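You operate a simulated robot arm through the tools that you are given. There is no shell and no other tool.

Carry out the task below with a simulated robot arm. There is one attempt and no reset: what you move stays moved.

JOB
Soften the green wax block at its printed heat, turn the bath off and raise the basket.
Fine: basket down and lid on till READY; lid back on the grey mat on the riser.

The check looks at the end state, three seconds after you hand in, the way a careful person would. Anything else that was tipped, shoved, dropped, spilled or broken makes it a failure. A push-on lid holds only when it is set on centred and level and pressed home; a screw cap is set on level and turned clockwise until tight.

ROBOT AND FRAMES
A 7-joint arm with a fingered hand, fixed in place. Base frame: the origin is on the floor under the middle of its stand, x ahead of it, y to its left, z up. Lengths are in cm, angles in degrees, forces in N, time in s.
It reaches about 116.4 cm from its shoulder. Its first joint turns from -166.0 to 166.0 degrees. Payload 4.7 kg.
The TCP is the grasp point between the finger pads, 3.6 cm short of the fingertips. In the tool frame z runs along the fingers and y along their closing line. The gripper opens to 12 cm; its body begins 4.2 cm behind the TCP. The gripper is a hand of 5 fingers: y runs from the thumb to the fingers, the wrist lies at [-1.8, -12.2, -21] in the tool frame, and closing takes about 1.5 s.
Orientation is told as [roll, pitch, yaw] about the base's x, y, z axes, in that order, counted from this pose: with the fingers straight down and the wrist toward the robot, the tool's x, y and z point along [0, 1, 0], [1, 0, 0] and [0, 0, -1] of the base frame.

CONTROLS
- The arm moves only by the tool drive_tool. Its argument "targets" is a list of rows, each a list of 2 entries, a list of its own where there are three numbers: the shift along the tool's x, y, z in cm, then the turn, a rotation vector about the tool's x, y, z in degrees. In form: [[[tx, ty, tz], [ax, ay, az]], ...]. A call has 1 to 20 rows; each row is the pose to reach, as a shift and turn from the pose commanded when the call began, along the tool's axes at that moment. "jaw" is the finger opening in cm, from 0 to 12, set as the call begins (left out, the last holds). A row lasts 0.2 s, in which the tool goes at most 5 cm and 8.6 degrees; a call with a longer step from one row to the next is refused whole, and so is a gripper value outside its range. Where a pose cannot be reached the arm comes as near as it can. A force on the tool above 40 N (or 10 N above the force at the start of the call, whichever is more), or a blocked arm, ends the call early, and 0.2 s more pass. The fingers move at their own pace (about 4.5 cm/s each) and stop on an object; they squeeze with about 29 N. The grip force told is the motor's: it shows also when the fingers shut on nothing. Time passes only in rows, and 0.2 s behind the last, so rows that repeat a pose let the fingers close. It gives the time, the measured TCP pose, the force on the tool (base axes), the opening and the grip force at its end, in the units of the frame above (readings bear some noise), with the torque about the TCP (base axes, N m) and any sound that the robot's microphone picked up.
- Cameras (640 x 400 px; columns grow to the right, rows downward): "scene" is fixed at [21.92, 65.16, 159.5]; the picture's right is [-0.97, -0.25, 0.00], its down [-0.25, 0.96, -0.13] and it looks along [0.03, -0.12, -0.99] (base axes); focal length 352 px, centre (320, 200). "wrist" rides on the gripper at [7.3, -9.1, -14.3] in the tool frame; the picture's right is [-0.80, 0.28, -0.53], its down [-0.53, -0.73, 0.42] and it looks along [-0.27, 0.62, 0.74] (tool axes); focal length 234 px, centre (320, 200). There is no depth. A picture from a camera that has moved, and an enlarged one, comes with that camera's place and axes in the base frame and with its lens.
- snapshot(camera): a new picture of that camera. No time passes.
- finger_targets(index, middle, ring, little, thumb_bend, thumb_turn): sets how far each is bent, from 0 (flat) to 100 (curled in); at 30 the hand is open as for a grip, at 70 the pads meet at the TCP. One left out holds its place. A second passes; each finger stops where it meets its share of the squeeze, and holds until it gets a number again. A gripper value or a shape takes the hand back. It gives what a move gives, with no picture; readings hold the bend of each and the force on index, middle, ring, little, thumb and palm. thumb_turn goes from beside the hand (0) to across from the fingers (100), as for a grip.
- set_grasp(shape): the hand has 5 fingers and takes this shape, open, in about a second: jaw (thumb against the fingers, like two jaws); tri (thumb and two fingers); tip (a fingertip pinch); poke (one finger out to press); point (the index stretched); flat (the hand flat); cup (the hand cupped); fist (a fist). The gripper value then closes the fingers along that shape, each until it touches; the sizes above hold for jaw. It gives what a move gives, with no picture.
- zoom(camera, box): a new picture of the part [left, top, right, bottom] of that camera's present view, enlarged. No time passes.
- finish_job(): hands the job in; it is judged then, once.

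Nothing tells you positions but the pictures and the camera data. Unless the task says otherwise, let go and move clear before handing in.

The tools are called after ">>>" by a JSON object that holds its "name" and its "arguments". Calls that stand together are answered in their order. drive_tool: Moves the arm, as the interface text tells. Its arguments: {"type":"object","properties":{"targets":{"type":"array"},"jaw":{"type":"number"}},"required":["targets"]} The other tools are called the same way: set_grasp (shape) gives the hand a shape; finger_targets (index, middle, ring, little, thumb_bend, thumb_turn) moves the fingers one by one; snapshot (camera) takes a picture; zoom (camera, box) takes an enlarged picture of a part of a camera's view; finish_job () hands the job in.

At the start:

```text
clock: 0.0
eef_pos: [11.84, 49.88, 115.82]
tcp_rot: [0.1, 0.0, 0.1]
ft_force: [0.3, -0.1, -0.6]
moment: [-0.01, 0.0, 0.01]
opening: 11.96
grasp_force: 0.1
shape: jaw
bend: [30.0, 30.0, 30.0, 30.0, 30.0, 98.0]
finger forces: [0.0, 0.0, 0.0, 0.1, 0.0, 0.1]
```

scene: 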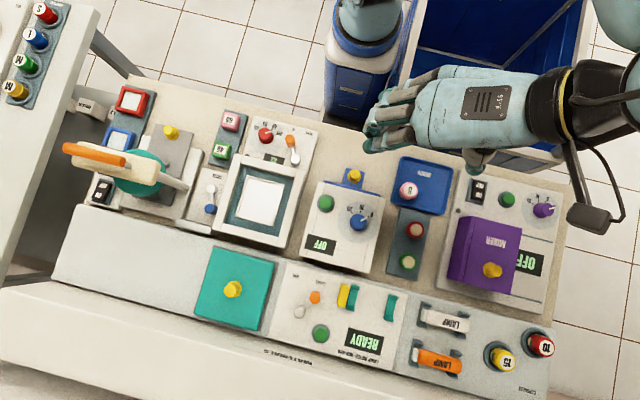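
wrist: 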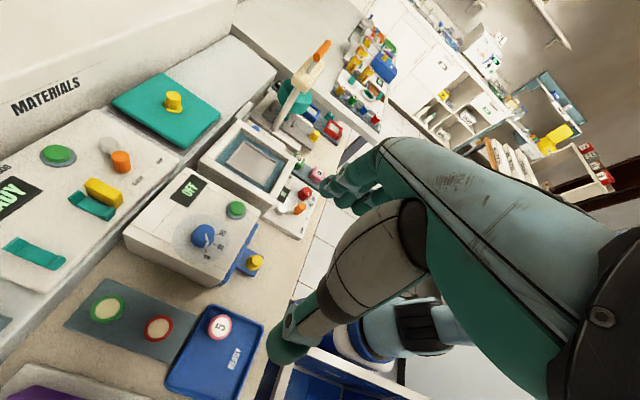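

I see a bench with several devices; I need to identify the wax bath, the green wax block, the basket, the lid and the grey mat. I'll zoom into the picture first.

>>> {"name": "zoom", "arguments": {"camera": "scene", "box": [280, 150, 420, 290]}}

>>> {"name": "zoom", "arguments": {"camera": "scene", "box": [190, 240, 420, 384]}}

>>> {"name": "zoom", "arguments": {"camera": "scene", "box": [380, 140, 580, 390]}}

>>> {"name": "zoom", "arguments": {"camera": "scene", "box": [60, 80, 320, 250]}}

>>> {"name": "zoom", "arguments": {"camera": "wrist", "box": [0, 50, 340, 400]}}

```text
2.86 times, centred on (350, 220) of scene
camera zoom: at [21.92, 65.16, 159.5], right [-0.97, -0.25, 0.0], down [-0.25, 0.96, -0.13], along [0.03, -0.12, -0.99], focal length 1006 px, centre (234, 143)
```

zoom: 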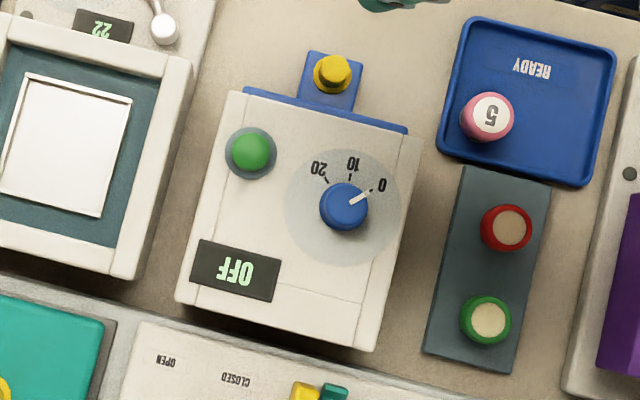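

```text
2.78 times, centred on (305, 312) of scene
camera zoom: at [21.92, 65.16, 159.5], right [-0.97, -0.25, 0.0], down [-0.25, 0.96, -0.13], along [0.03, -0.12, -0.99], focal length 978 px, centre (362, -111)
```

zoom: 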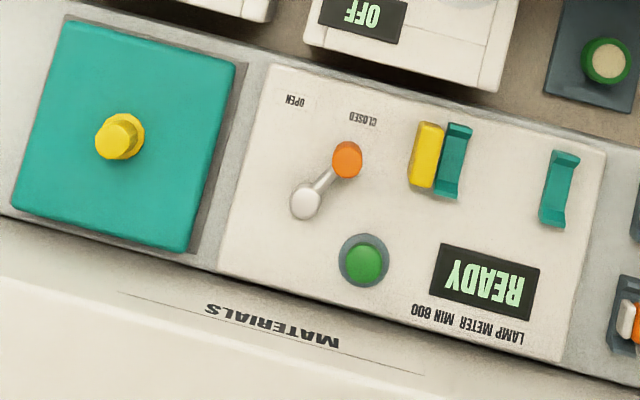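

```text
1.60 times, centred on (480, 265) of scene
camera zoom: at [21.92, 65.16, 159.5], right [-0.97, -0.25, 0.0], down [-0.25, 0.96, -0.13], along [0.03, -0.12, -0.99], focal length 564 px, centre (64, 96)
```

zoom: 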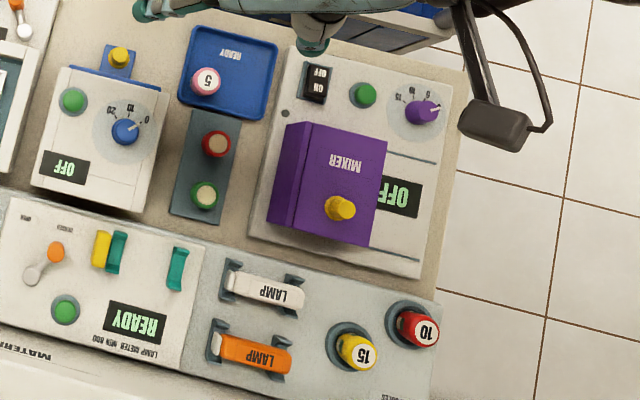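

```text
2.35 times, centred on (190, 165) of scene
camera zoom: at [21.92, 65.16, 159.5], right [-0.97, -0.25, 0.0], down [-0.25, 0.96, -0.13], along [0.03, -0.12, -0.99], focal length 829 px, centre (626, 282)
```

zoom: 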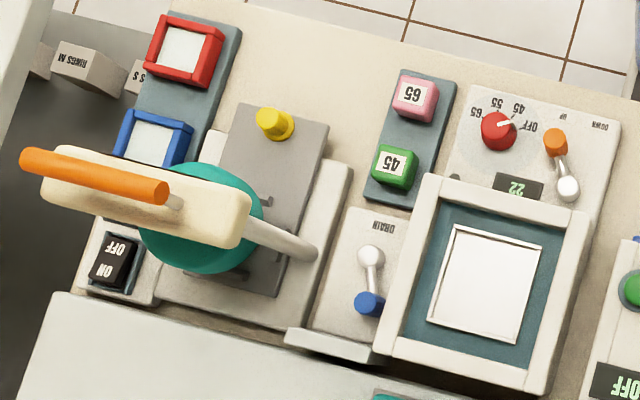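

```text
1.14 times, centred on (170, 225) of wrist
camera zoom: at [2.53, 57.14, 130.08], right [0.28, -0.8, 0.53], down [-0.73, -0.53, -0.42], along [0.62, -0.27, -0.74], focal length 268 px, centre (491, 171)
```

zoom: 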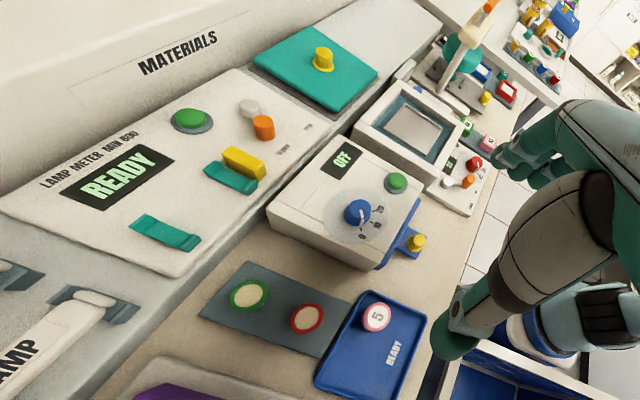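

I see the wax bath (red knob OFF/45/55/65, orange UP/DOWN lever, blue DRAIN lever, display 22) with pink 65 and green 45 blocks beside it, and the teal lid with yellow knob on the riser's mat. I'll zoom in for detail to measure positions from two views.

>>> {"name": "zoom", "arguments": {"camera": "scene", "box": [195, 100, 325, 181]}}

>>> {"name": "zoom", "arguments": {"camera": "scene", "box": [180, 165, 310, 246]}}

>>> {"name": "zoom", "arguments": {"camera": "scene", "box": [180, 240, 310, 340]}}

>>> {"name": "zoom", "arguments": {"camera": "wrist", "box": [190, 80, 350, 230]}}

>>> {"name": "zoom", "arguments": {"camera": "wrist", "box": [100, 50, 260, 150]}}

```text
4.92 times, centred on (260, 140) of scene
camera zoom: at [21.92, 65.16, 159.5], right [-0.97, -0.25, 0.0], down [-0.25, 0.96, -0.13], along [0.03, -0.12, -0.99], focal length 1734 px, centre (615, 493)
```

zoom: 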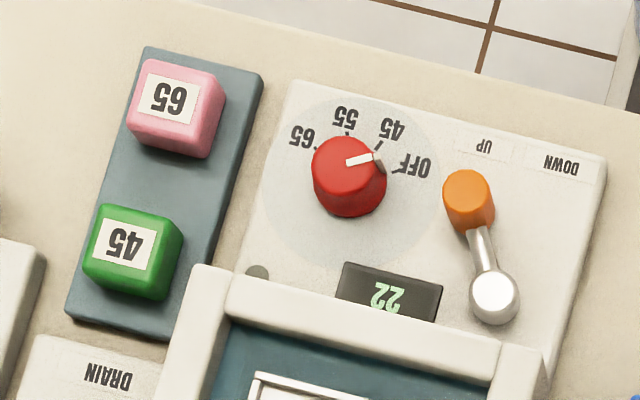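

```text
4.92 times, centred on (245, 206) of scene
camera zoom: at [21.92, 65.16, 159.5], right [-0.97, -0.25, 0.0], down [-0.25, 0.96, -0.13], along [0.03, -0.12, -0.99], focal length 1734 px, centre (689, 173)
```

zoom: 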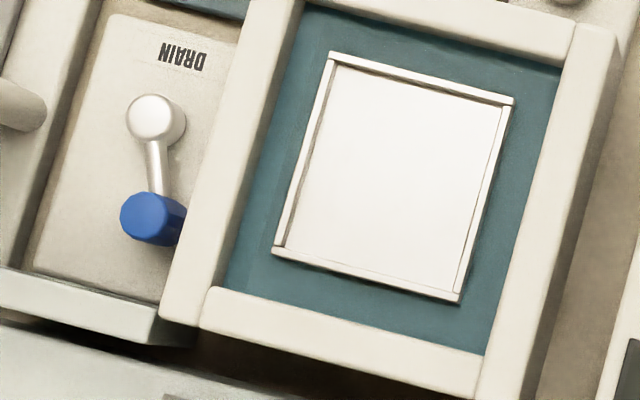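

```text
4.00 times, centred on (245, 290) of scene
camera zoom: at [21.92, 65.16, 159.5], right [-0.97, -0.25, 0.0], down [-0.25, 0.96, -0.13], along [0.03, -0.12, -0.99], focal length 1409 px, centre (620, -160)
```

zoom: 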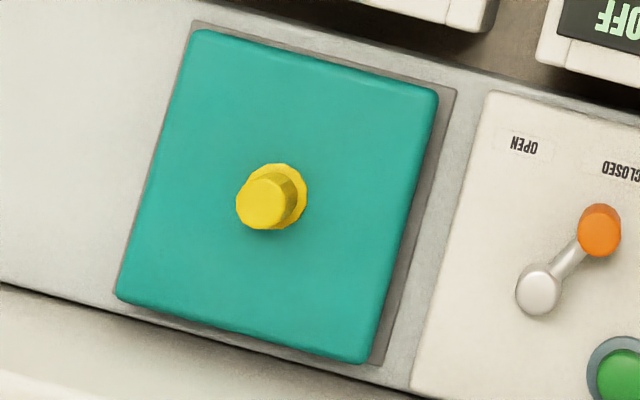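

```text
2.67 times, centred on (270, 155) of wrist
camera zoom: at [2.53, 57.14, 130.08], right [0.28, -0.8, 0.53], down [-0.73, -0.53, -0.42], along [0.62, -0.27, -0.74], focal length 624 px, centre (453, 320)
```

zoom: 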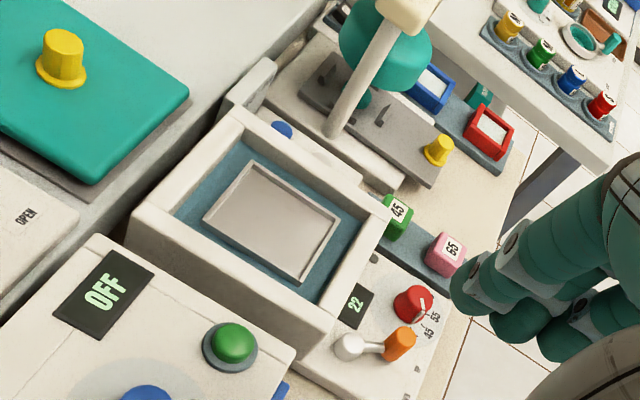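

```text
4.00 times, centred on (180, 100) of wrist
camera zoom: at [2.53, 57.14, 130.08], right [0.28, -0.8, 0.53], down [-0.73, -0.53, -0.42], along [0.62, -0.27, -0.74], focal length 937 px, centre (880, 600)
```

zoom: 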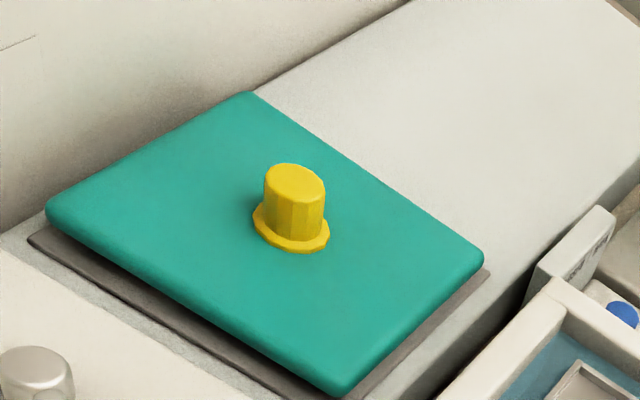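

The geometry is fairly clear: green block top near [47.7, 50.6, 85.7], bath rim top near z 89.7 centred about (35.8, 59.7), lid knob top near [35.8, 77.4, 92.2], red knob near (39.4, 45), UP/DOWN handle near (33.6, 45.3, 87.8). Next I'll see what the hand shapes look like in free air.

>>> {"name": "set_grasp", "arguments": {"shape": "tri"}}

>>> {"name": "snapshot", "arguments": {"camera": "scene"}}

>>> {"name": "snapshot", "arguments": {"camera": "wrist"}}

>>> {"name": "set_grasp", "arguments": {"shape": "tip"}}

>>> {"name": "snapshot", "arguments": {"camera": "scene"}}

>>> {"name": "snapshot", "arguments": {"camera": "wrist"}}

```text
clock: 0.9
eef_pos: [11.75, 49.79, 115.82]
tcp_rot: [0.1, 0.0, 0.0]
ft_force: [0.8, -0.8, -0.5]
moment: [-0.01, 0.02, 0.0]
opening: 11.97
grasp_force: 0.0
shape: tri
bend: [30.0, 30.0, 99.0, 99.0, 30.0, 98.0]
finger forces: [0.0, 0.1, 0.0, 0.0, 0.0, 0.0]
```

```text
taken
```

scene: 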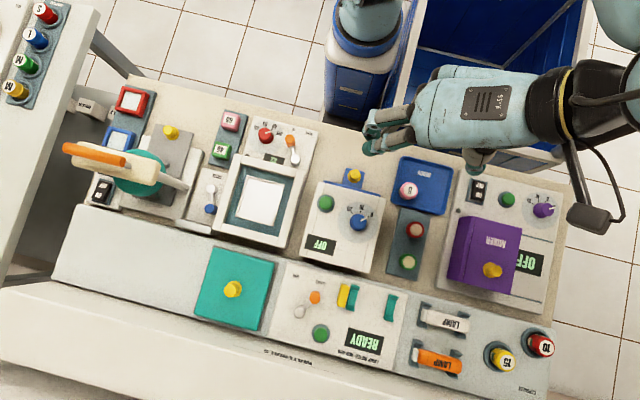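

```text
taken
camera wrist: at [2.53, 57.14, 130.08], right [0.28, -0.8, 0.53], down [-0.73, -0.53, -0.42], along [0.62, -0.27, -0.74], focal length 234 px, centre (320, 200)
```

wrist: 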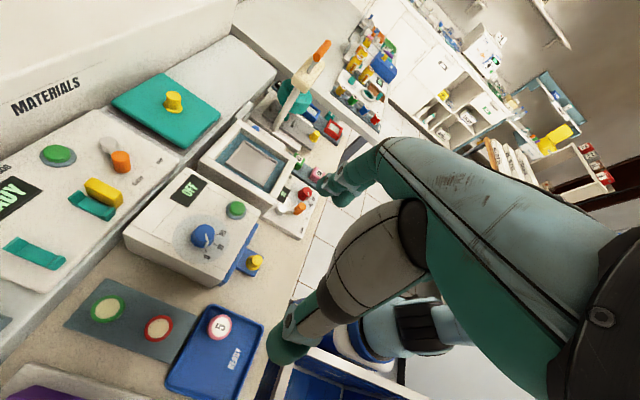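

```text
clock: 1.8
eef_pos: [11.7, 49.82, 115.72]
tcp_rot: [0.0, 0.1, 0.0]
ft_force: [0.4, -0.4, -0.7]
moment: [0.0, -0.02, 0.0]
opening: 12.0
grasp_force: 0.1
shape: tip
bend: [30.0, 98.0, 99.0, 99.0, 30.0, 98.0]
finger forces: [0.1, 0.0, 0.1, 0.0, 0.1, 0.1]
```

```text
taken
```

scene: 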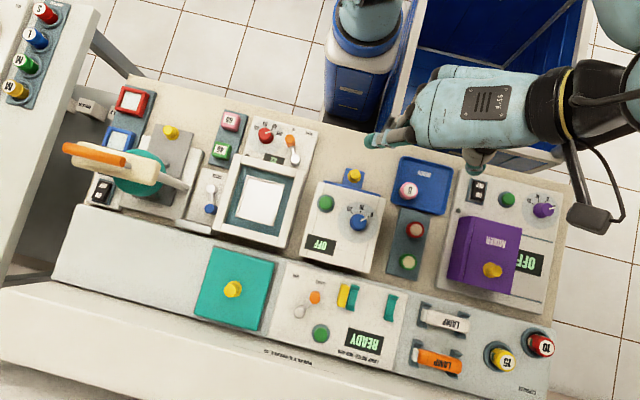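

```text
taken
camera wrist: at [2.53, 57.14, 130.08], right [0.28, -0.8, 0.53], down [-0.73, -0.53, -0.42], along [0.62, -0.27, -0.74], focal length 234 px, centre (320, 200)
```

wrist: 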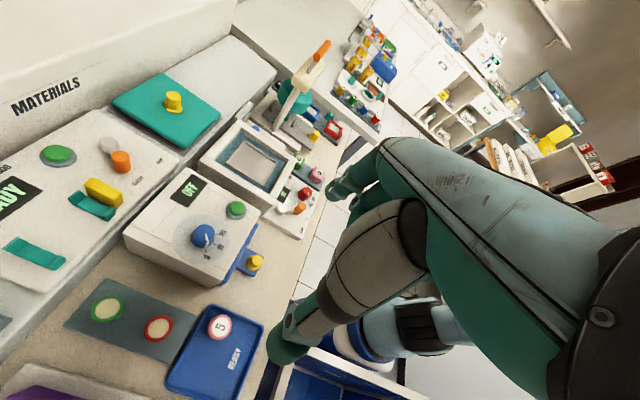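

The ring and little fingers curl away in "tri", leaving thumb, index and middle. I'll close "tri" in the air to see where the fingertips meet relative to the TCP.

>>> {"name": "set_grasp", "arguments": {"shape": "tri"}}

>>> {"name": "drive_tool", "arguments": {"targets": [[[0, 0, 0], [0, 0, 0]], [[0, 0, 0], [0, 0, 0]], [[0, 0, 0], [0, 0, 0]], [[0, 0, 0], [0, 0, 0]], [[0, 0, 0], [0, 0, 0]], [[0, 0, 0], [0, 0, 0]]], "jaw": 2.6}}

>>> {"name": "zoom", "arguments": {"camera": "scene", "box": [340, 50, 500, 190]}}

>>> {"name": "zoom", "arguments": {"camera": "wrist", "box": [220, 130, 420, 380]}}

```text
clock: 2.7
eef_pos: [11.75, 49.8, 115.89]
tcp_rot: [0.1, 0.1, 0.0]
ft_force: [0.4, 1.4, -0.4]
moment: [0.0, -0.01, 0.0]
opening: 11.97
grasp_force: 0.0
shape: tri
bend: [30.0, 30.0, 99.0, 99.0, 30.0, 98.0]
finger forces: [0.0, 0.0, 0.0, 0.1, 0.0, 0.0]
```

```text
clock: 4.1
eef_pos: [11.75, 49.93, 115.77]
tcp_rot: [0.0, 0.0, -0.1]
ft_force: [-0.3, 0.7, 0.3]
moment: [-0.01, -0.01, 0.03]
opening: 2.65
grasp_force: 0.1
shape: tri
bend: [73.0, 58.0, 99.0, 99.0, 74.0, 100.0]
finger forces: [0.1, 0.0, 0.1, 0.0, 0.0, 0.1]
```

```text
2.86 times, centred on (420, 120) of scene
camera zoom: at [21.92, 65.16, 159.5], right [-0.97, -0.25, 0.0], down [-0.25, 0.96, -0.13], along [0.03, -0.12, -0.99], focal length 1006 px, centre (34, 429)
```

zoom: 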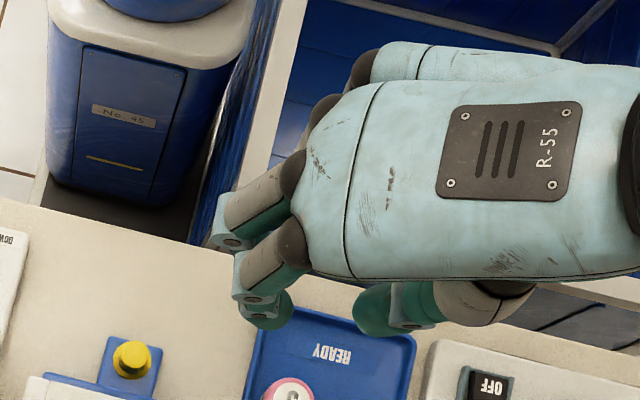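

```text
1.60 times, centred on (320, 255) of wrist
camera zoom: at [2.53, 57.14, 130.08], right [0.28, -0.8, 0.53], down [-0.73, -0.53, -0.42], along [0.62, -0.27, -0.74], focal length 375 px, centre (320, 112)
```

zoom: 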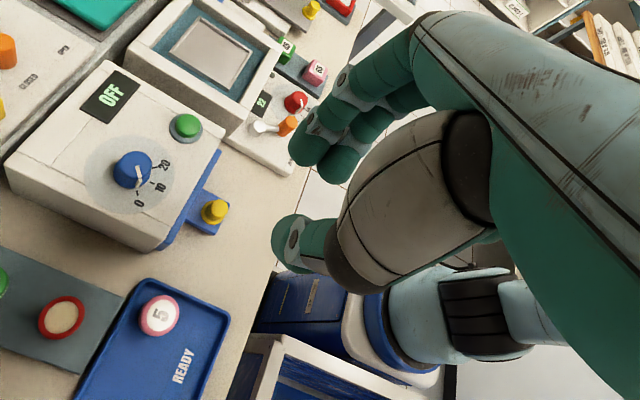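

The fingers are now understood: index and thumb sit near the TCP line, middle at tool x about -2. I'll swing over the bath at height, turning to yaw 90 (wrist toward the robot along -y), to look with the wrist camera.

>>> {"name": "drive_tool", "arguments": {"targets": [[[-0.66, 2.35, 0.65], [0, 0, -7.5]], [[-1.32, 4.71, 1.3], [0, 0, -15]], [[-1.98, 7.06, 1.95], [0, 0, -22.5]], [[-2.63, 9.42, 2.6], [0, 0, -30]], [[-3.29, 11.77, 3.25], [0, 0, -37.5]], [[-3.95, 14.13, 3.9], [0, 0, -45]], [[-4.61, 16.48, 4.55], [0, 0, -52.5]], [[-5.27, 18.83, 5.2], [0, 0, -60]], [[-5.93, 21.19, 5.85], [0, 0, -67.5]], [[-6.58, 23.54, 6.5], [0, 0, -75]], [[-7.24, 25.9, 7.15], [0, 0, -82.5]], [[-7.9, 28.25, 7.8], [0, 0, -90]]], "jaw": 6}}

>>> {"name": "snapshot", "arguments": {"camera": "scene"}}

>>> {"name": "snapshot", "arguments": {"camera": "wrist"}}

```text
clock: 6.7
eef_pos: [40.06, 41.99, 108.04]
tcp_rot: [0.0, 0.0, 89.9]
ft_force: [-0.6, 0.1, 0.0]
moment: [0.01, -0.04, -0.04]
opening: 5.95
grasp_force: 0.1
shape: tri
bend: [74.0, 45.0, 99.0, 99.0, 71.0, 100.0]
finger forces: [0.1, 0.0, 0.1, 0.0, 0.1, 0.1]
```

```text
taken
```

scene: 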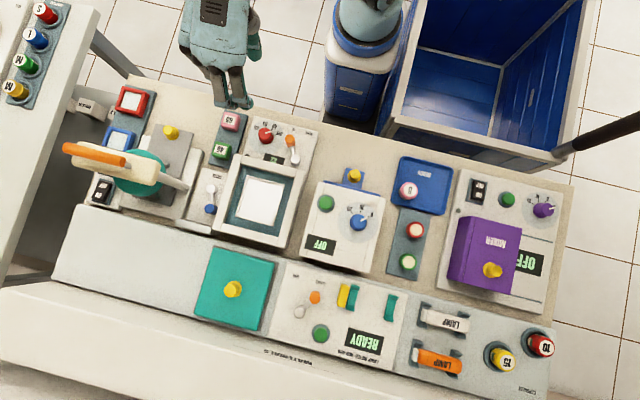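

```text
taken
camera wrist: at [32.72, 32.87, 122.34], right [0.8, 0.28, 0.52], down [0.53, -0.73, -0.43], along [0.27, 0.62, -0.74], focal length 234 px, centre (320, 200)
```

wrist: 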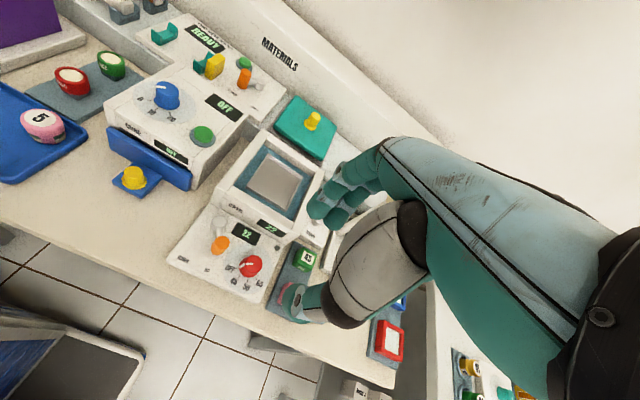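

The bath is now clearly in view with the hand above its front. I'll zoom into both the bath details and the finger shape.

>>> {"name": "zoom", "arguments": {"camera": "wrist", "box": [150, 110, 350, 320]}}

>>> {"name": "zoom", "arguments": {"camera": "wrist", "box": [250, 150, 430, 350]}}

>>> {"name": "zoom", "arguments": {"camera": "scene", "box": [160, 0, 320, 180]}}

>>> {"name": "zoom", "arguments": {"camera": "wrist", "box": [210, 80, 340, 200]}}

```text
1.90 times, centred on (250, 215) of wrist
camera zoom: at [32.72, 32.87, 122.34], right [0.8, 0.28, 0.52], down [0.53, -0.73, -0.43], along [0.27, 0.62, -0.74], focal length 446 px, centre (453, 171)
```

zoom: 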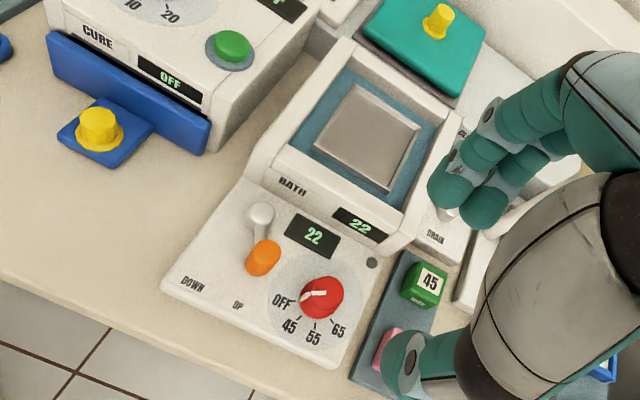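

```text
2.00 times, centred on (340, 250) of wrist
camera zoom: at [32.72, 32.87, 122.34], right [0.8, 0.28, 0.52], down [0.53, -0.73, -0.43], along [0.27, 0.62, -0.74], focal length 468 px, centre (280, 100)
```

zoom: 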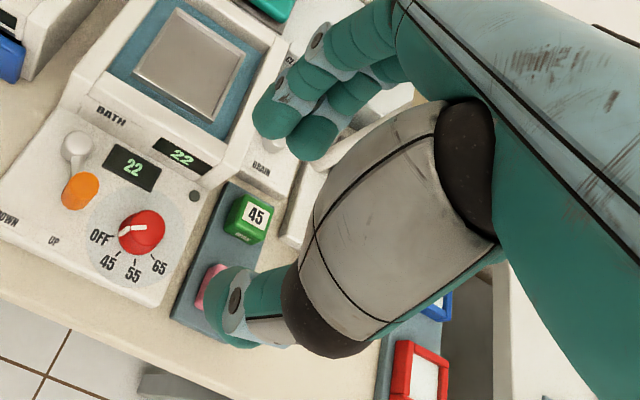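

```text
2.22 times, centred on (240, 90) of scene
camera zoom: at [21.92, 65.16, 159.5], right [-0.97, -0.25, 0.0], down [-0.25, 0.96, -0.13], along [0.03, -0.12, -0.99], focal length 783 px, centre (498, 444)
```

zoom: 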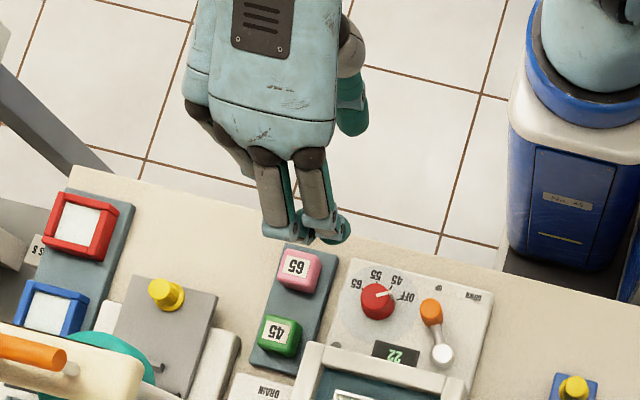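

```text
3.33 times, centred on (275, 140) of wrist
camera zoom: at [32.72, 32.87, 122.34], right [0.8, 0.28, 0.52], down [0.53, -0.73, -0.43], along [0.27, 0.62, -0.74], focal length 781 px, centre (470, 400)
```

zoom: 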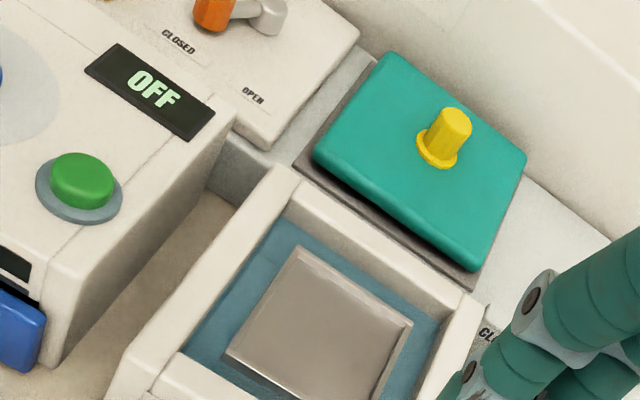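

I'll take tighter zooms of the controls and blocks for more exact triangulation.

>>> {"name": "zoom", "arguments": {"camera": "wrist", "box": [200, 205, 280, 255]}}

>>> {"name": "zoom", "arguments": {"camera": "wrist", "box": [220, 245, 300, 295]}}

>>> {"name": "zoom", "arguments": {"camera": "wrist", "box": [265, 235, 345, 285]}}

>>> {"name": "zoom", "arguments": {"camera": "scene", "box": [245, 115, 309, 155]}}

>>> {"name": "zoom", "arguments": {"camera": "scene", "box": [200, 105, 264, 145]}}

>>> {"name": "zoom", "arguments": {"camera": "scene", "box": [195, 135, 259, 175]}}

```text
8.00 times, centred on (240, 230) of wrist
camera zoom: at [32.72, 32.87, 122.34], right [0.8, 0.28, 0.52], down [0.53, -0.73, -0.43], along [0.27, 0.62, -0.74], focal length 1873 px, centre (960, -40)
```

zoom: 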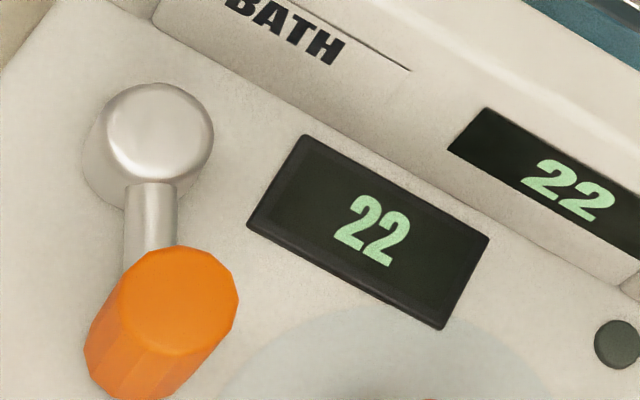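

```text
8.00 times, centred on (260, 270) of wrist
camera zoom: at [32.72, 32.87, 122.34], right [0.8, 0.28, 0.52], down [0.53, -0.73, -0.43], along [0.27, 0.62, -0.74], focal length 1873 px, centre (800, -360)
```

zoom: 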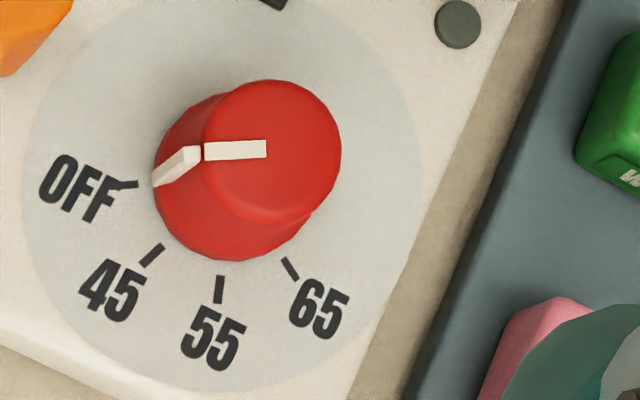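

```text
8.00 times, centred on (305, 260) of wrist
camera zoom: at [32.72, 32.87, 122.34], right [0.8, 0.28, 0.52], down [0.53, -0.73, -0.43], along [0.27, 0.62, -0.74], focal length 1873 px, centre (440, -280)
```

zoom: 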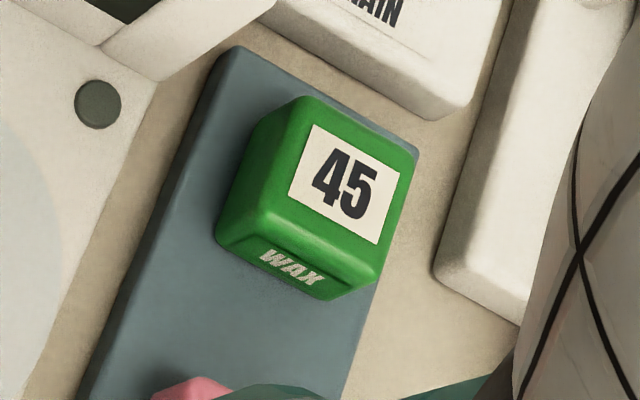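

```text
10.00 times, centred on (277, 135) of scene
camera zoom: at [21.92, 65.16, 159.5], right [-0.97, -0.25, 0.0], down [-0.25, 0.96, -0.13], along [0.03, -0.12, -0.99], focal length 3523 px, centre (750, 850)
```

zoom: 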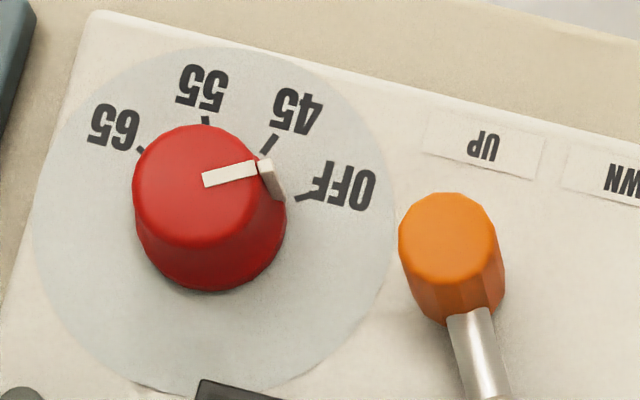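

```text
10.00 times, centred on (232, 125) of scene
camera zoom: at [21.92, 65.16, 159.5], right [-0.97, -0.25, 0.0], down [-0.25, 0.96, -0.13], along [0.03, -0.12, -0.99], focal length 3523 px, centre (1200, 950)
```

zoom: 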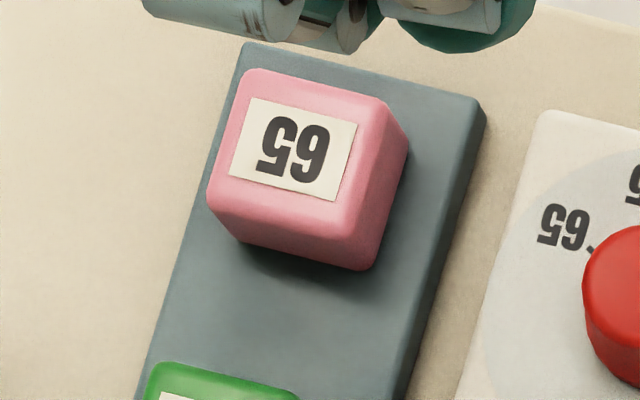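

```text
10.00 times, centred on (227, 155) of scene
camera zoom: at [21.92, 65.16, 159.5], right [-0.97, -0.25, 0.0], down [-0.25, 0.96, -0.13], along [0.03, -0.12, -0.99], focal length 3523 px, centre (1250, 650)
```

zoom: 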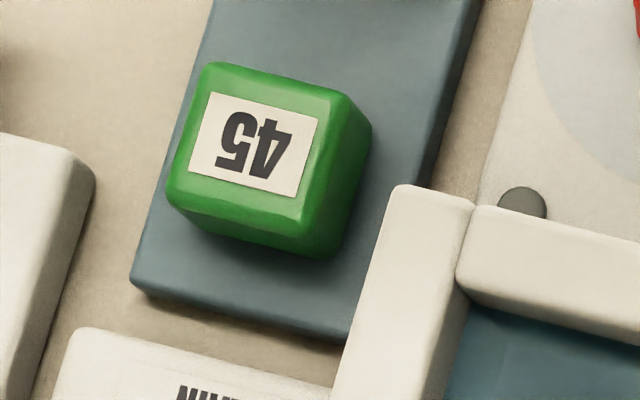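

Measured: green block top centre ≈ [47.85, 50.66, 85.5], tray ≈ z 82.9, red knob top ≈ [39.4, 45.0, 86.2], orange handle ≈ [33.8, 45.0, 87.4] on a hub at (31.8, 48.6). I move above the green block with the fingers 5 cm open and check.

>>> {"name": "drive_tool", "arguments": {"targets": [[[-1.95, 2.17, 2.5], [0, 0, 0]], [[-3.9, 4.33, 5], [0, 0, 0]], [[-5.85, 6.5, 7.5], [0, 0, 0]], [[-7.8, 8.66, 10], [0, 0, 0]], [[-7.8, 8.66, 12], [0, 0, 0]], [[-7.8, 8.66, 12], [0, 0, 0]]], "jaw": 5}}

>>> {"name": "snapshot", "arguments": {"camera": "scene"}}

>>> {"name": "snapshot", "arguments": {"camera": "wrist"}}

>>> {"name": "zoom", "arguments": {"camera": "scene", "box": [130, 60, 290, 160]}}

```text
clock: 8.1
eef_pos: [47.66, 50.44, 96.05]
tcp_rot: [0.0, 0.0, 90.0]
ft_force: [-0.4, 0.6, -0.5]
moment: [0.0, 0.02, 0.01]
opening: 5.03
grasp_force: 0.0
shape: tri
bend: [74.0, 48.0, 99.0, 99.0, 72.0, 100.0]
finger forces: [0.0, 0.0, 0.0, 0.1, 0.0, 0.0]
```

```text
taken
```

scene: 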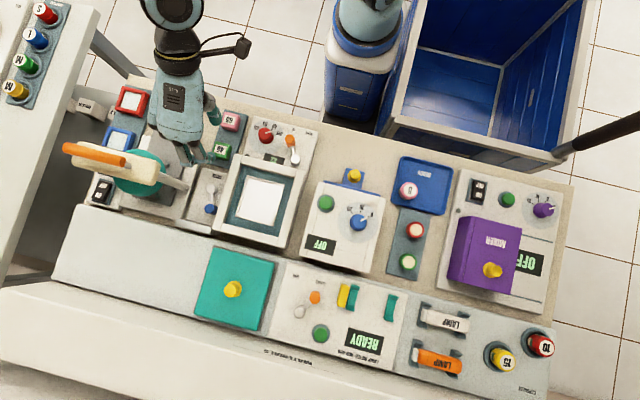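

```text
taken
camera wrist: at [40.34, 41.4, 110.21], right [0.8, 0.28, 0.53], down [0.53, -0.73, -0.42], along [0.27, 0.62, -0.74], focal length 234 px, centre (320, 200)
```

wrist: 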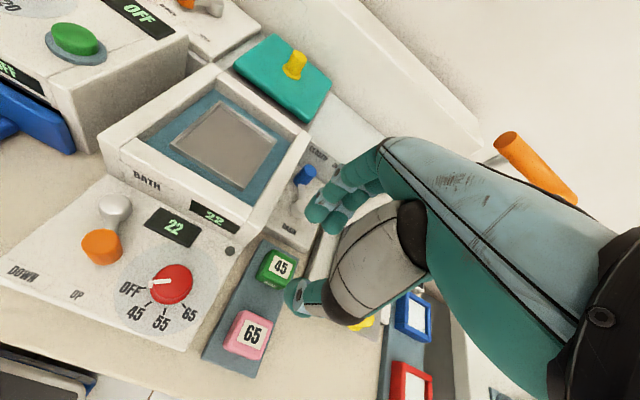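

```text
4.00 times, centred on (210, 110) of scene
camera zoom: at [21.92, 65.16, 159.5], right [-0.97, -0.25, 0.0], down [-0.25, 0.96, -0.13], along [0.03, -0.12, -0.99], focal length 1409 px, centre (760, 560)
```

zoom: 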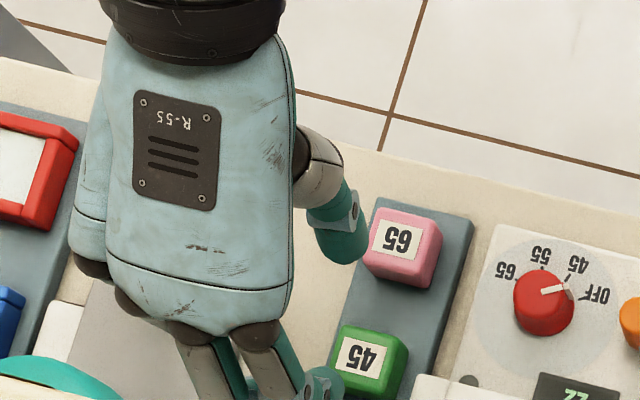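

The fingertips straddle the block line properly, with thumb between the pink and green blocks. I descend straight to fingertips just above the tray.

>>> {"name": "drive_tool", "arguments": {"targets": [[[-0.1, 0.1, 2], [0, 0, 0]], [[-0.15, 0.15, 4], [0, 0, 0]], [[-0.15, 0.15, 5.5], [0, 0, 0]], [[-0.15, 0.15, 6.5], [0, 0, 0]], [[-0.15, 0.15, 7.5], [0, 0, 0]], [[-0.15, 0.15, 8.2], [0, 0, 0]], [[-0.15, 0.15, 8.2], [0, 0, 0]]]}}

>>> {"name": "snapshot", "arguments": {"camera": "wrist"}}

>>> {"name": "zoom", "arguments": {"camera": "wrist", "box": [220, 160, 380, 300]}}

>>> {"name": "zoom", "arguments": {"camera": "scene", "box": [160, 80, 288, 180]}}

```text
clock: 9.7
eef_pos: [47.97, 50.69, 87.88]
tcp_rot: [0.0, 0.1, 90.0]
ft_force: [0.5, -0.9, 1.2]
moment: [0.03, 0.01, -0.03]
opening: 5.07
grasp_force: 0.0
shape: tri
bend: [74.0, 48.0, 99.0, 99.0, 72.0, 100.0]
finger forces: [0.0, 0.0, 0.0, 0.0, 0.1, 0.0]
```

```text
taken
camera wrist: at [40.57, 41.59, 102.1], right [0.8, 0.28, 0.53], down [0.53, -0.73, -0.42], along [0.27, 0.62, -0.74], focal length 234 px, centre (320, 200)
```

wrist: 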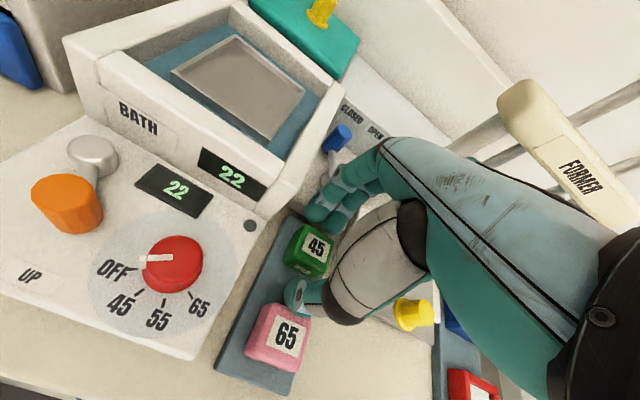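

```text
2.86 times, centred on (300, 230) of wrist
camera zoom: at [40.57, 41.59, 102.1], right [0.8, 0.28, 0.53], down [0.53, -0.73, -0.42], along [0.27, 0.62, -0.74], focal length 669 px, centre (377, 114)
```

zoom: 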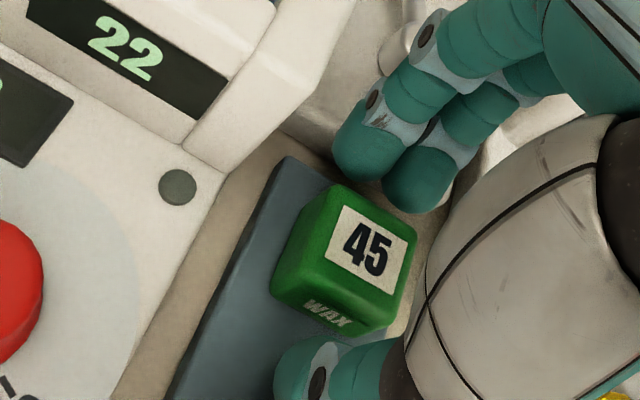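

```text
4.00 times, centred on (224, 130) of scene
camera zoom: at [21.92, 65.16, 159.5], right [-0.97, -0.25, 0.0], down [-0.25, 0.96, -0.13], along [0.03, -0.12, -0.99], focal length 1409 px, centre (704, 480)
```

zoom: 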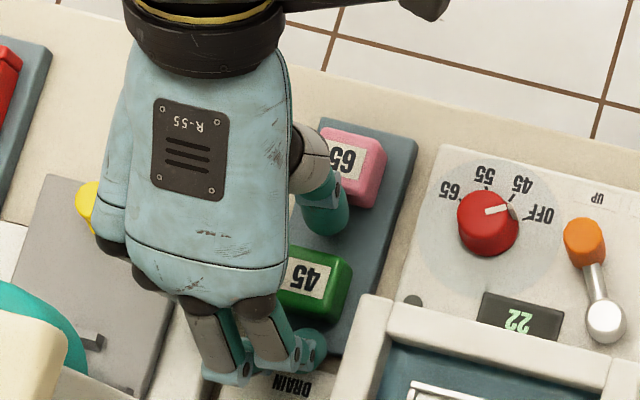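

The block sits between thumb and index/middle. I lower a further half centimetre and close.

>>> {"name": "drive_tool", "arguments": {"targets": [[[0, 0, 0.3], [0, 0, 0]], [[0, 0, 0.6], [0, 0, 0]], [[0, 0, 0.6], [0, 0, 0]]]}}

>>> {"name": "drive_tool", "arguments": {"targets": [[[0, 0, 0], [0, 0, 0]], [[0, 0, 0], [0, 0, 0]], [[0, 0, 0], [0, 0, 0]], [[0, 0, 0], [0, 0, 0]], [[0, 0, 0], [0, 0, 0]], [[0, 0, 0], [0, 0, 0]], [[0, 0, 0], [0, 0, 0]], [[0, 0, 0], [0, 0, 0]]], "jaw": 2}}

>>> {"name": "zoom", "arguments": {"camera": "wrist", "box": [220, 160, 380, 300]}}

```text
clock: 10.5
eef_pos: [47.91, 50.84, 87.3]
tcp_rot: [0.0, 0.0, 90.0]
ft_force: [-0.1, -0.2, 0.5]
moment: [0.01, 0.06, 0.02]
opening: 5.04
grasp_force: 0.1
shape: tri
bend: [74.0, 48.0, 99.0, 99.0, 72.0, 100.0]
finger forces: [0.0, 0.0, 0.1, 0.1, 0.1, 0.1]
```

```text
clock: 12.3
eef_pos: [47.95, 50.72, 87.25]
tcp_rot: [0.0, 0.0, 90.0]
ft_force: [1.2, -0.3, 0.0]
moment: [0.02, -0.01, -0.03]
opening: 2.85
grasp_force: 28.5
shape: tri
bend: [74.0, 57.0, 100.0, 100.0, 74.0, 100.0]
finger forces: [13.2, 12.7, 0.0, 0.0, 26.0, 0.1]
```

```text
2.86 times, centred on (300, 230) of wrist
camera zoom: at [40.6, 41.64, 101.48], right [0.8, 0.28, 0.53], down [0.53, -0.73, -0.42], along [0.27, 0.62, -0.74], focal length 669 px, centre (377, 114)
```

zoom: 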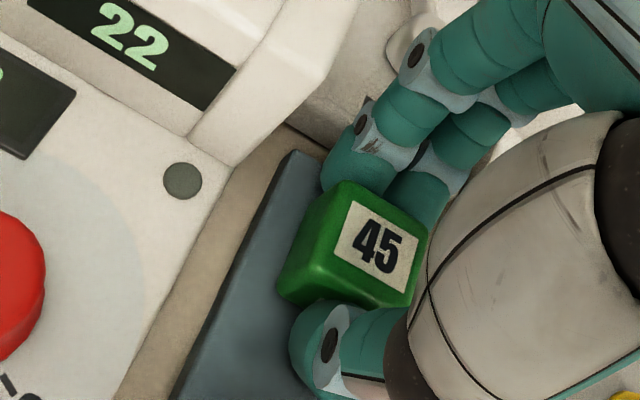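

The block is held (13/13/26 N on the pads). I lift straight up, then carry it over the raised basket at about (35.95, 59.5).

>>> {"name": "drive_tool", "arguments": {"targets": [[[0, 0, -1], [0, 0, 0]], [[0, 0, -3], [0, 0, 0]], [[0, 0, -5.5], [0, 0, 0]], [[0, 0, -8], [0, 0, 0]], [[0, 0, -11], [0, 0, 0]], [[2, 1.5, -12], [0, 0, 0]], [[4, 2.9, -12], [0, 0, 0]], [[6, 4.4, -12], [0, 0, 0]], [[8, 5.8, -12], [0, 0, 0]], [[10, 7.3, -12], [0, 0, 0]], [[11.95, 8.75, -12], [0, 0, 0]], [[11.95, 8.75, -12], [0, 0, 0]]]}}

>>> {"name": "snapshot", "arguments": {"camera": "scene"}}

>>> {"name": "snapshot", "arguments": {"camera": "wrist"}}

```text
clock: 14.9
eef_pos: [36.05, 59.39, 99.13]
tcp_rot: [0.0, 0.0, 89.9]
ft_force: [0.4, 0.5, -0.4]
moment: [-0.01, -0.03, 0.0]
opening: 2.87
grasp_force: 28.9
shape: tri
bend: [74.0, 57.0, 100.0, 100.0, 74.0, 100.0]
finger forces: [13.4, 12.7, 0.0, 0.1, 26.1, 0.0]
```

```text
taken
```

scene: 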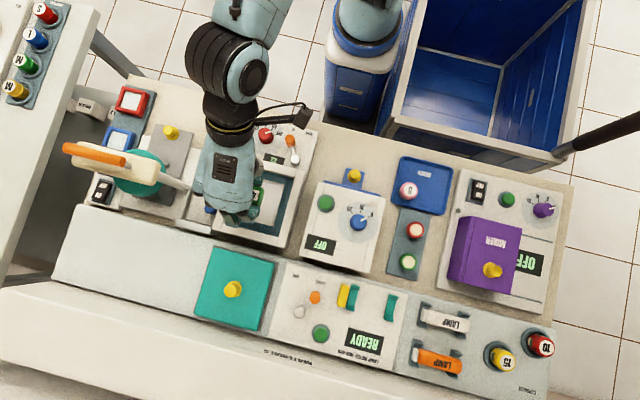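

```text
taken
camera wrist: at [28.67, 50.42, 113.43], right [0.8, 0.28, 0.53], down [0.53, -0.73, -0.42], along [0.27, 0.62, -0.74], focal length 234 px, centre (320, 200)
```

wrist: 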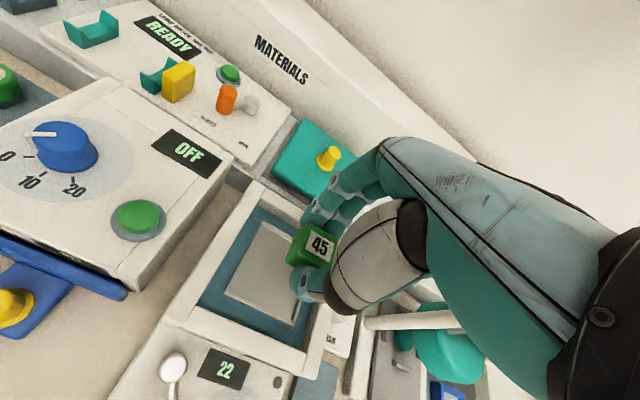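

The block is above the basket. I'll check basket depth and alignment from both cameras.

>>> {"name": "zoom", "arguments": {"camera": "wrist", "box": [190, 190, 350, 320]}}

>>> {"name": "zoom", "arguments": {"camera": "scene", "box": [190, 150, 318, 250]}}

```text
3.08 times, centred on (270, 255) of wrist
camera zoom: at [28.67, 50.42, 113.43], right [0.8, 0.28, 0.53], down [0.53, -0.73, -0.42], along [0.27, 0.62, -0.74], focal length 720 px, centre (474, 31)
```

zoom: 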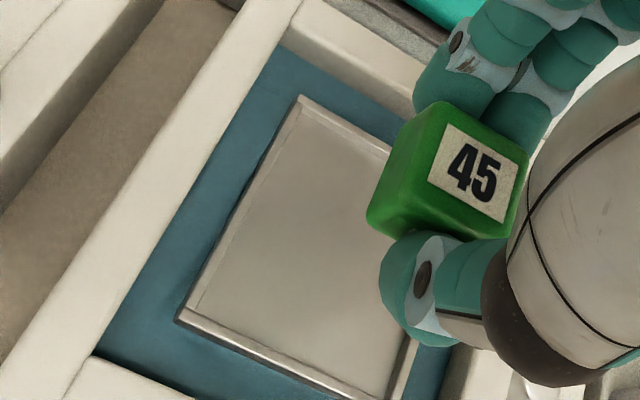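

```text
4.00 times, centred on (254, 200) of scene
camera zoom: at [21.92, 65.16, 159.5], right [-0.97, -0.25, 0.0], down [-0.25, 0.96, -0.13], along [0.03, -0.12, -0.99], focal length 1409 px, centre (584, 200)
```

zoom: 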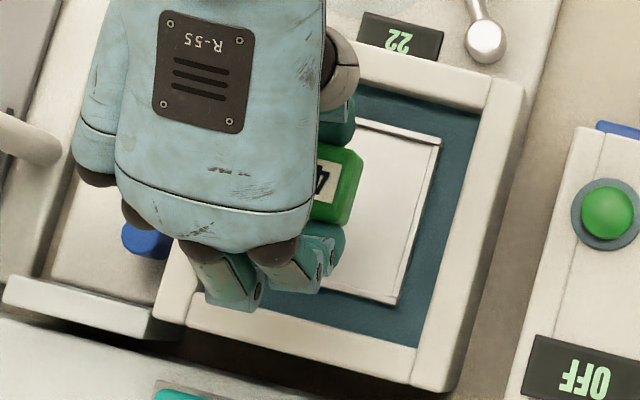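

The basket is shallow with a thin rim and the block is centred over it. I lower to just above the expected floor.

>>> {"name": "drive_tool", "arguments": {"targets": [[[0, 0.1, 2], [0, 0, 0]], [[0, 0.1, 4], [0, 0, 0]], [[0, 0.1, 5.2], [0, 0, 0]], [[0, 0.1, 6.0], [0, 0, 0]], [[0, 0.1, 6.4], [0, 0, 0]]]}}

>>> {"name": "zoom", "arguments": {"camera": "wrist", "box": [190, 190, 350, 320]}}

>>> {"name": "zoom", "arguments": {"camera": "scene", "box": [190, 150, 318, 250]}}

```text
clock: 16.1
eef_pos: [35.99, 59.63, 92.8]
tcp_rot: [0.1, 0.1, 89.9]
ft_force: [0.1, -0.2, -0.8]
moment: [0.0, 0.02, 0.01]
opening: 2.84
grasp_force: 29.0
shape: tri
bend: [74.0, 57.0, 100.0, 100.0, 74.0, 100.0]
finger forces: [13.2, 12.8, 0.0, 0.0, 26.1, 0.0]
```

```text
3.08 times, centred on (270, 255) of wrist
camera zoom: at [28.62, 50.59, 107.06], right [0.8, 0.28, 0.53], down [0.53, -0.73, -0.42], along [0.27, 0.62, -0.74], focal length 720 px, centre (474, 31)
```

zoom: 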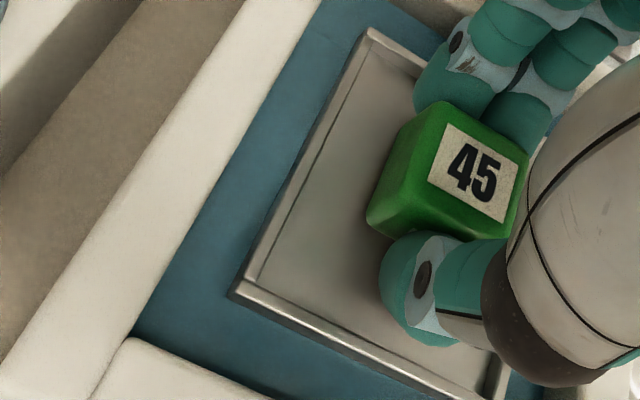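

```text
4.00 times, centred on (254, 200) of scene
camera zoom: at [21.92, 65.16, 159.5], right [-0.97, -0.25, 0.0], down [-0.25, 0.96, -0.13], along [0.03, -0.12, -0.99], focal length 1409 px, centre (584, 200)
```

zoom: 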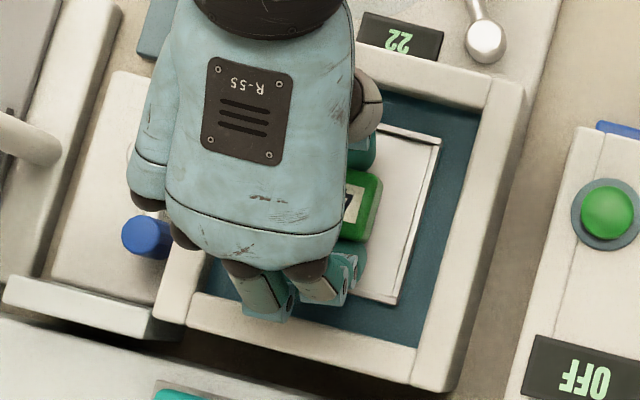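

Still just above the floor. I lower in small steps watching the vertical force.

>>> {"name": "drive_tool", "arguments": {"targets": [[[0, 0, 0.2], [0, 0, 0]], [[0, 0, 0.4], [0, 0, 0]], [[0, 0, 0.4], [0, 0, 0]]]}}

>>> {"name": "drive_tool", "arguments": {"targets": [[[0, 0, 0.2], [0, 0, 0]], [[0, 0, 0.4], [0, 0, 0]], [[0, 0, 0.4], [0, 0, 0]]]}}

>>> {"name": "zoom", "arguments": {"camera": "wrist", "box": [190, 190, 350, 320]}}

```text
clock: 16.9
eef_pos: [36.08, 59.64, 92.29]
tcp_rot: [0.0, 0.0, 90.0]
ft_force: [-0.8, 0.1, -0.9]
moment: [-0.01, -0.01, -0.01]
opening: 2.86
grasp_force: 29.0
shape: tri
bend: [74.0, 57.0, 100.0, 100.0, 74.0, 100.0]
finger forces: [13.2, 12.8, 0.0, 0.1, 26.0, 0.0]
```

```text
clock: 17.7
eef_pos: [36.02, 59.47, 92.06]
tcp_rot: [0.1, 0.0, 90.0]
ft_force: [-0.7, 0.6, 3.7]
moment: [0.09, 0.06, -0.02]
opening: 2.84
grasp_force: 28.7
shape: tri
bend: [74.0, 57.0, 100.0, 100.0, 74.0, 100.0]
finger forces: [13.9, 13.3, 0.1, 0.0, 26.2, 0.0]
```

```text
3.08 times, centred on (270, 255) of wrist
camera zoom: at [28.64, 50.45, 106.3], right [0.8, 0.28, 0.53], down [0.53, -0.73, -0.42], along [0.27, 0.62, -0.74], focal length 720 px, centre (474, 31)
```

zoom: 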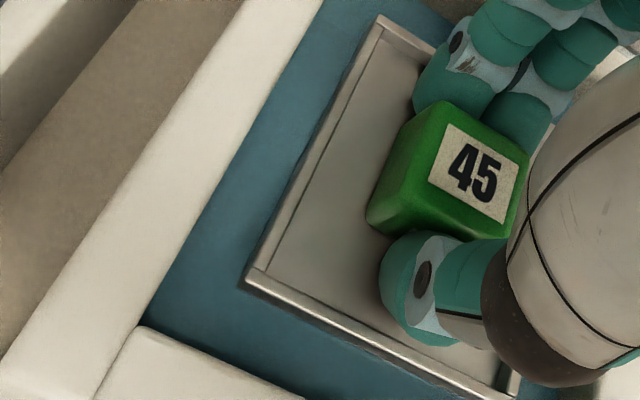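

The block has touched the basket floor (3.7 N upward, as predicted at z≈92). I open to release and rise straight up.

>>> {"name": "drive_tool", "arguments": {"targets": [[[0, 0, 0], [0, 0, 0]], [[0, 0, 0], [0, 0, 0]], [[0, 0, 0], [0, 0, 0]], [[0, 0, 0], [0, 0, 0]], [[0, 0, 0], [0, 0, 0]]], "jaw": 5.5}}

>>> {"name": "drive_tool", "arguments": {"targets": [[[0, 0, -0.8], [0, 0, 0]], [[0, 0, -2], [0, 0, 0]], [[0, 0, -4], [0, 0, 0]], [[0, 0, -7], [0, 0, 0]], [[0, 0, -10], [0, 0, 0]]]}}

>>> {"name": "zoom", "arguments": {"camera": "wrist", "box": [190, 150, 390, 320]}}

>>> {"name": "zoom", "arguments": {"camera": "scene", "box": [190, 150, 318, 250]}}

```text
clock: 18.9
eef_pos: [36.05, 59.59, 91.94]
tcp_rot: [0.0, 0.0, 90.0]
ft_force: [0.7, -0.5, 0.9]
moment: [0.03, -0.01, -0.02]
opening: 5.24
grasp_force: 0.0
shape: tri
bend: [74.0, 48.0, 99.0, 99.0, 73.0, 100.0]
finger forces: [1.2, 1.1, 0.0, 0.0, 1.4, 0.0]
```

```text
clock: 20.1
eef_pos: [36.13, 59.62, 101.95]
tcp_rot: [0.0, 0.0, 89.9]
ft_force: [-0.6, 0.4, 0.0]
moment: [-0.02, 0.01, -0.01]
opening: 5.47
grasp_force: 0.1
shape: tri
bend: [74.0, 47.0, 99.0, 99.0, 72.0, 100.0]
finger forces: [0.1, 0.0, 0.0, 0.0, 0.0, 0.1]
```

```text
2.35 times, centred on (290, 235) of wrist
camera zoom: at [28.69, 50.51, 116.22], right [0.8, 0.28, 0.53], down [0.53, -0.73, -0.42], along [0.27, 0.62, -0.74], focal length 551 px, centre (391, 118)
```

zoom: 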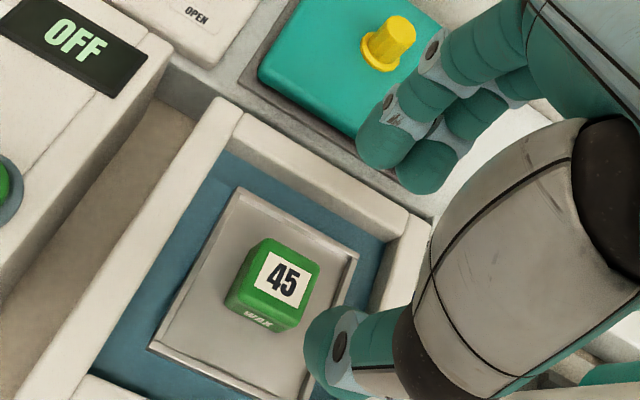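

```text
4.00 times, centred on (254, 200) of scene
camera zoom: at [21.92, 65.16, 159.5], right [-0.97, -0.25, 0.0], down [-0.25, 0.96, -0.13], along [0.03, -0.12, -0.99], focal length 1409 px, centre (584, 200)
```

zoom: 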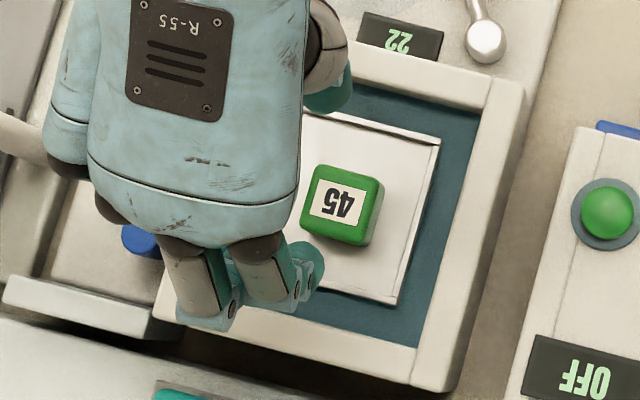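

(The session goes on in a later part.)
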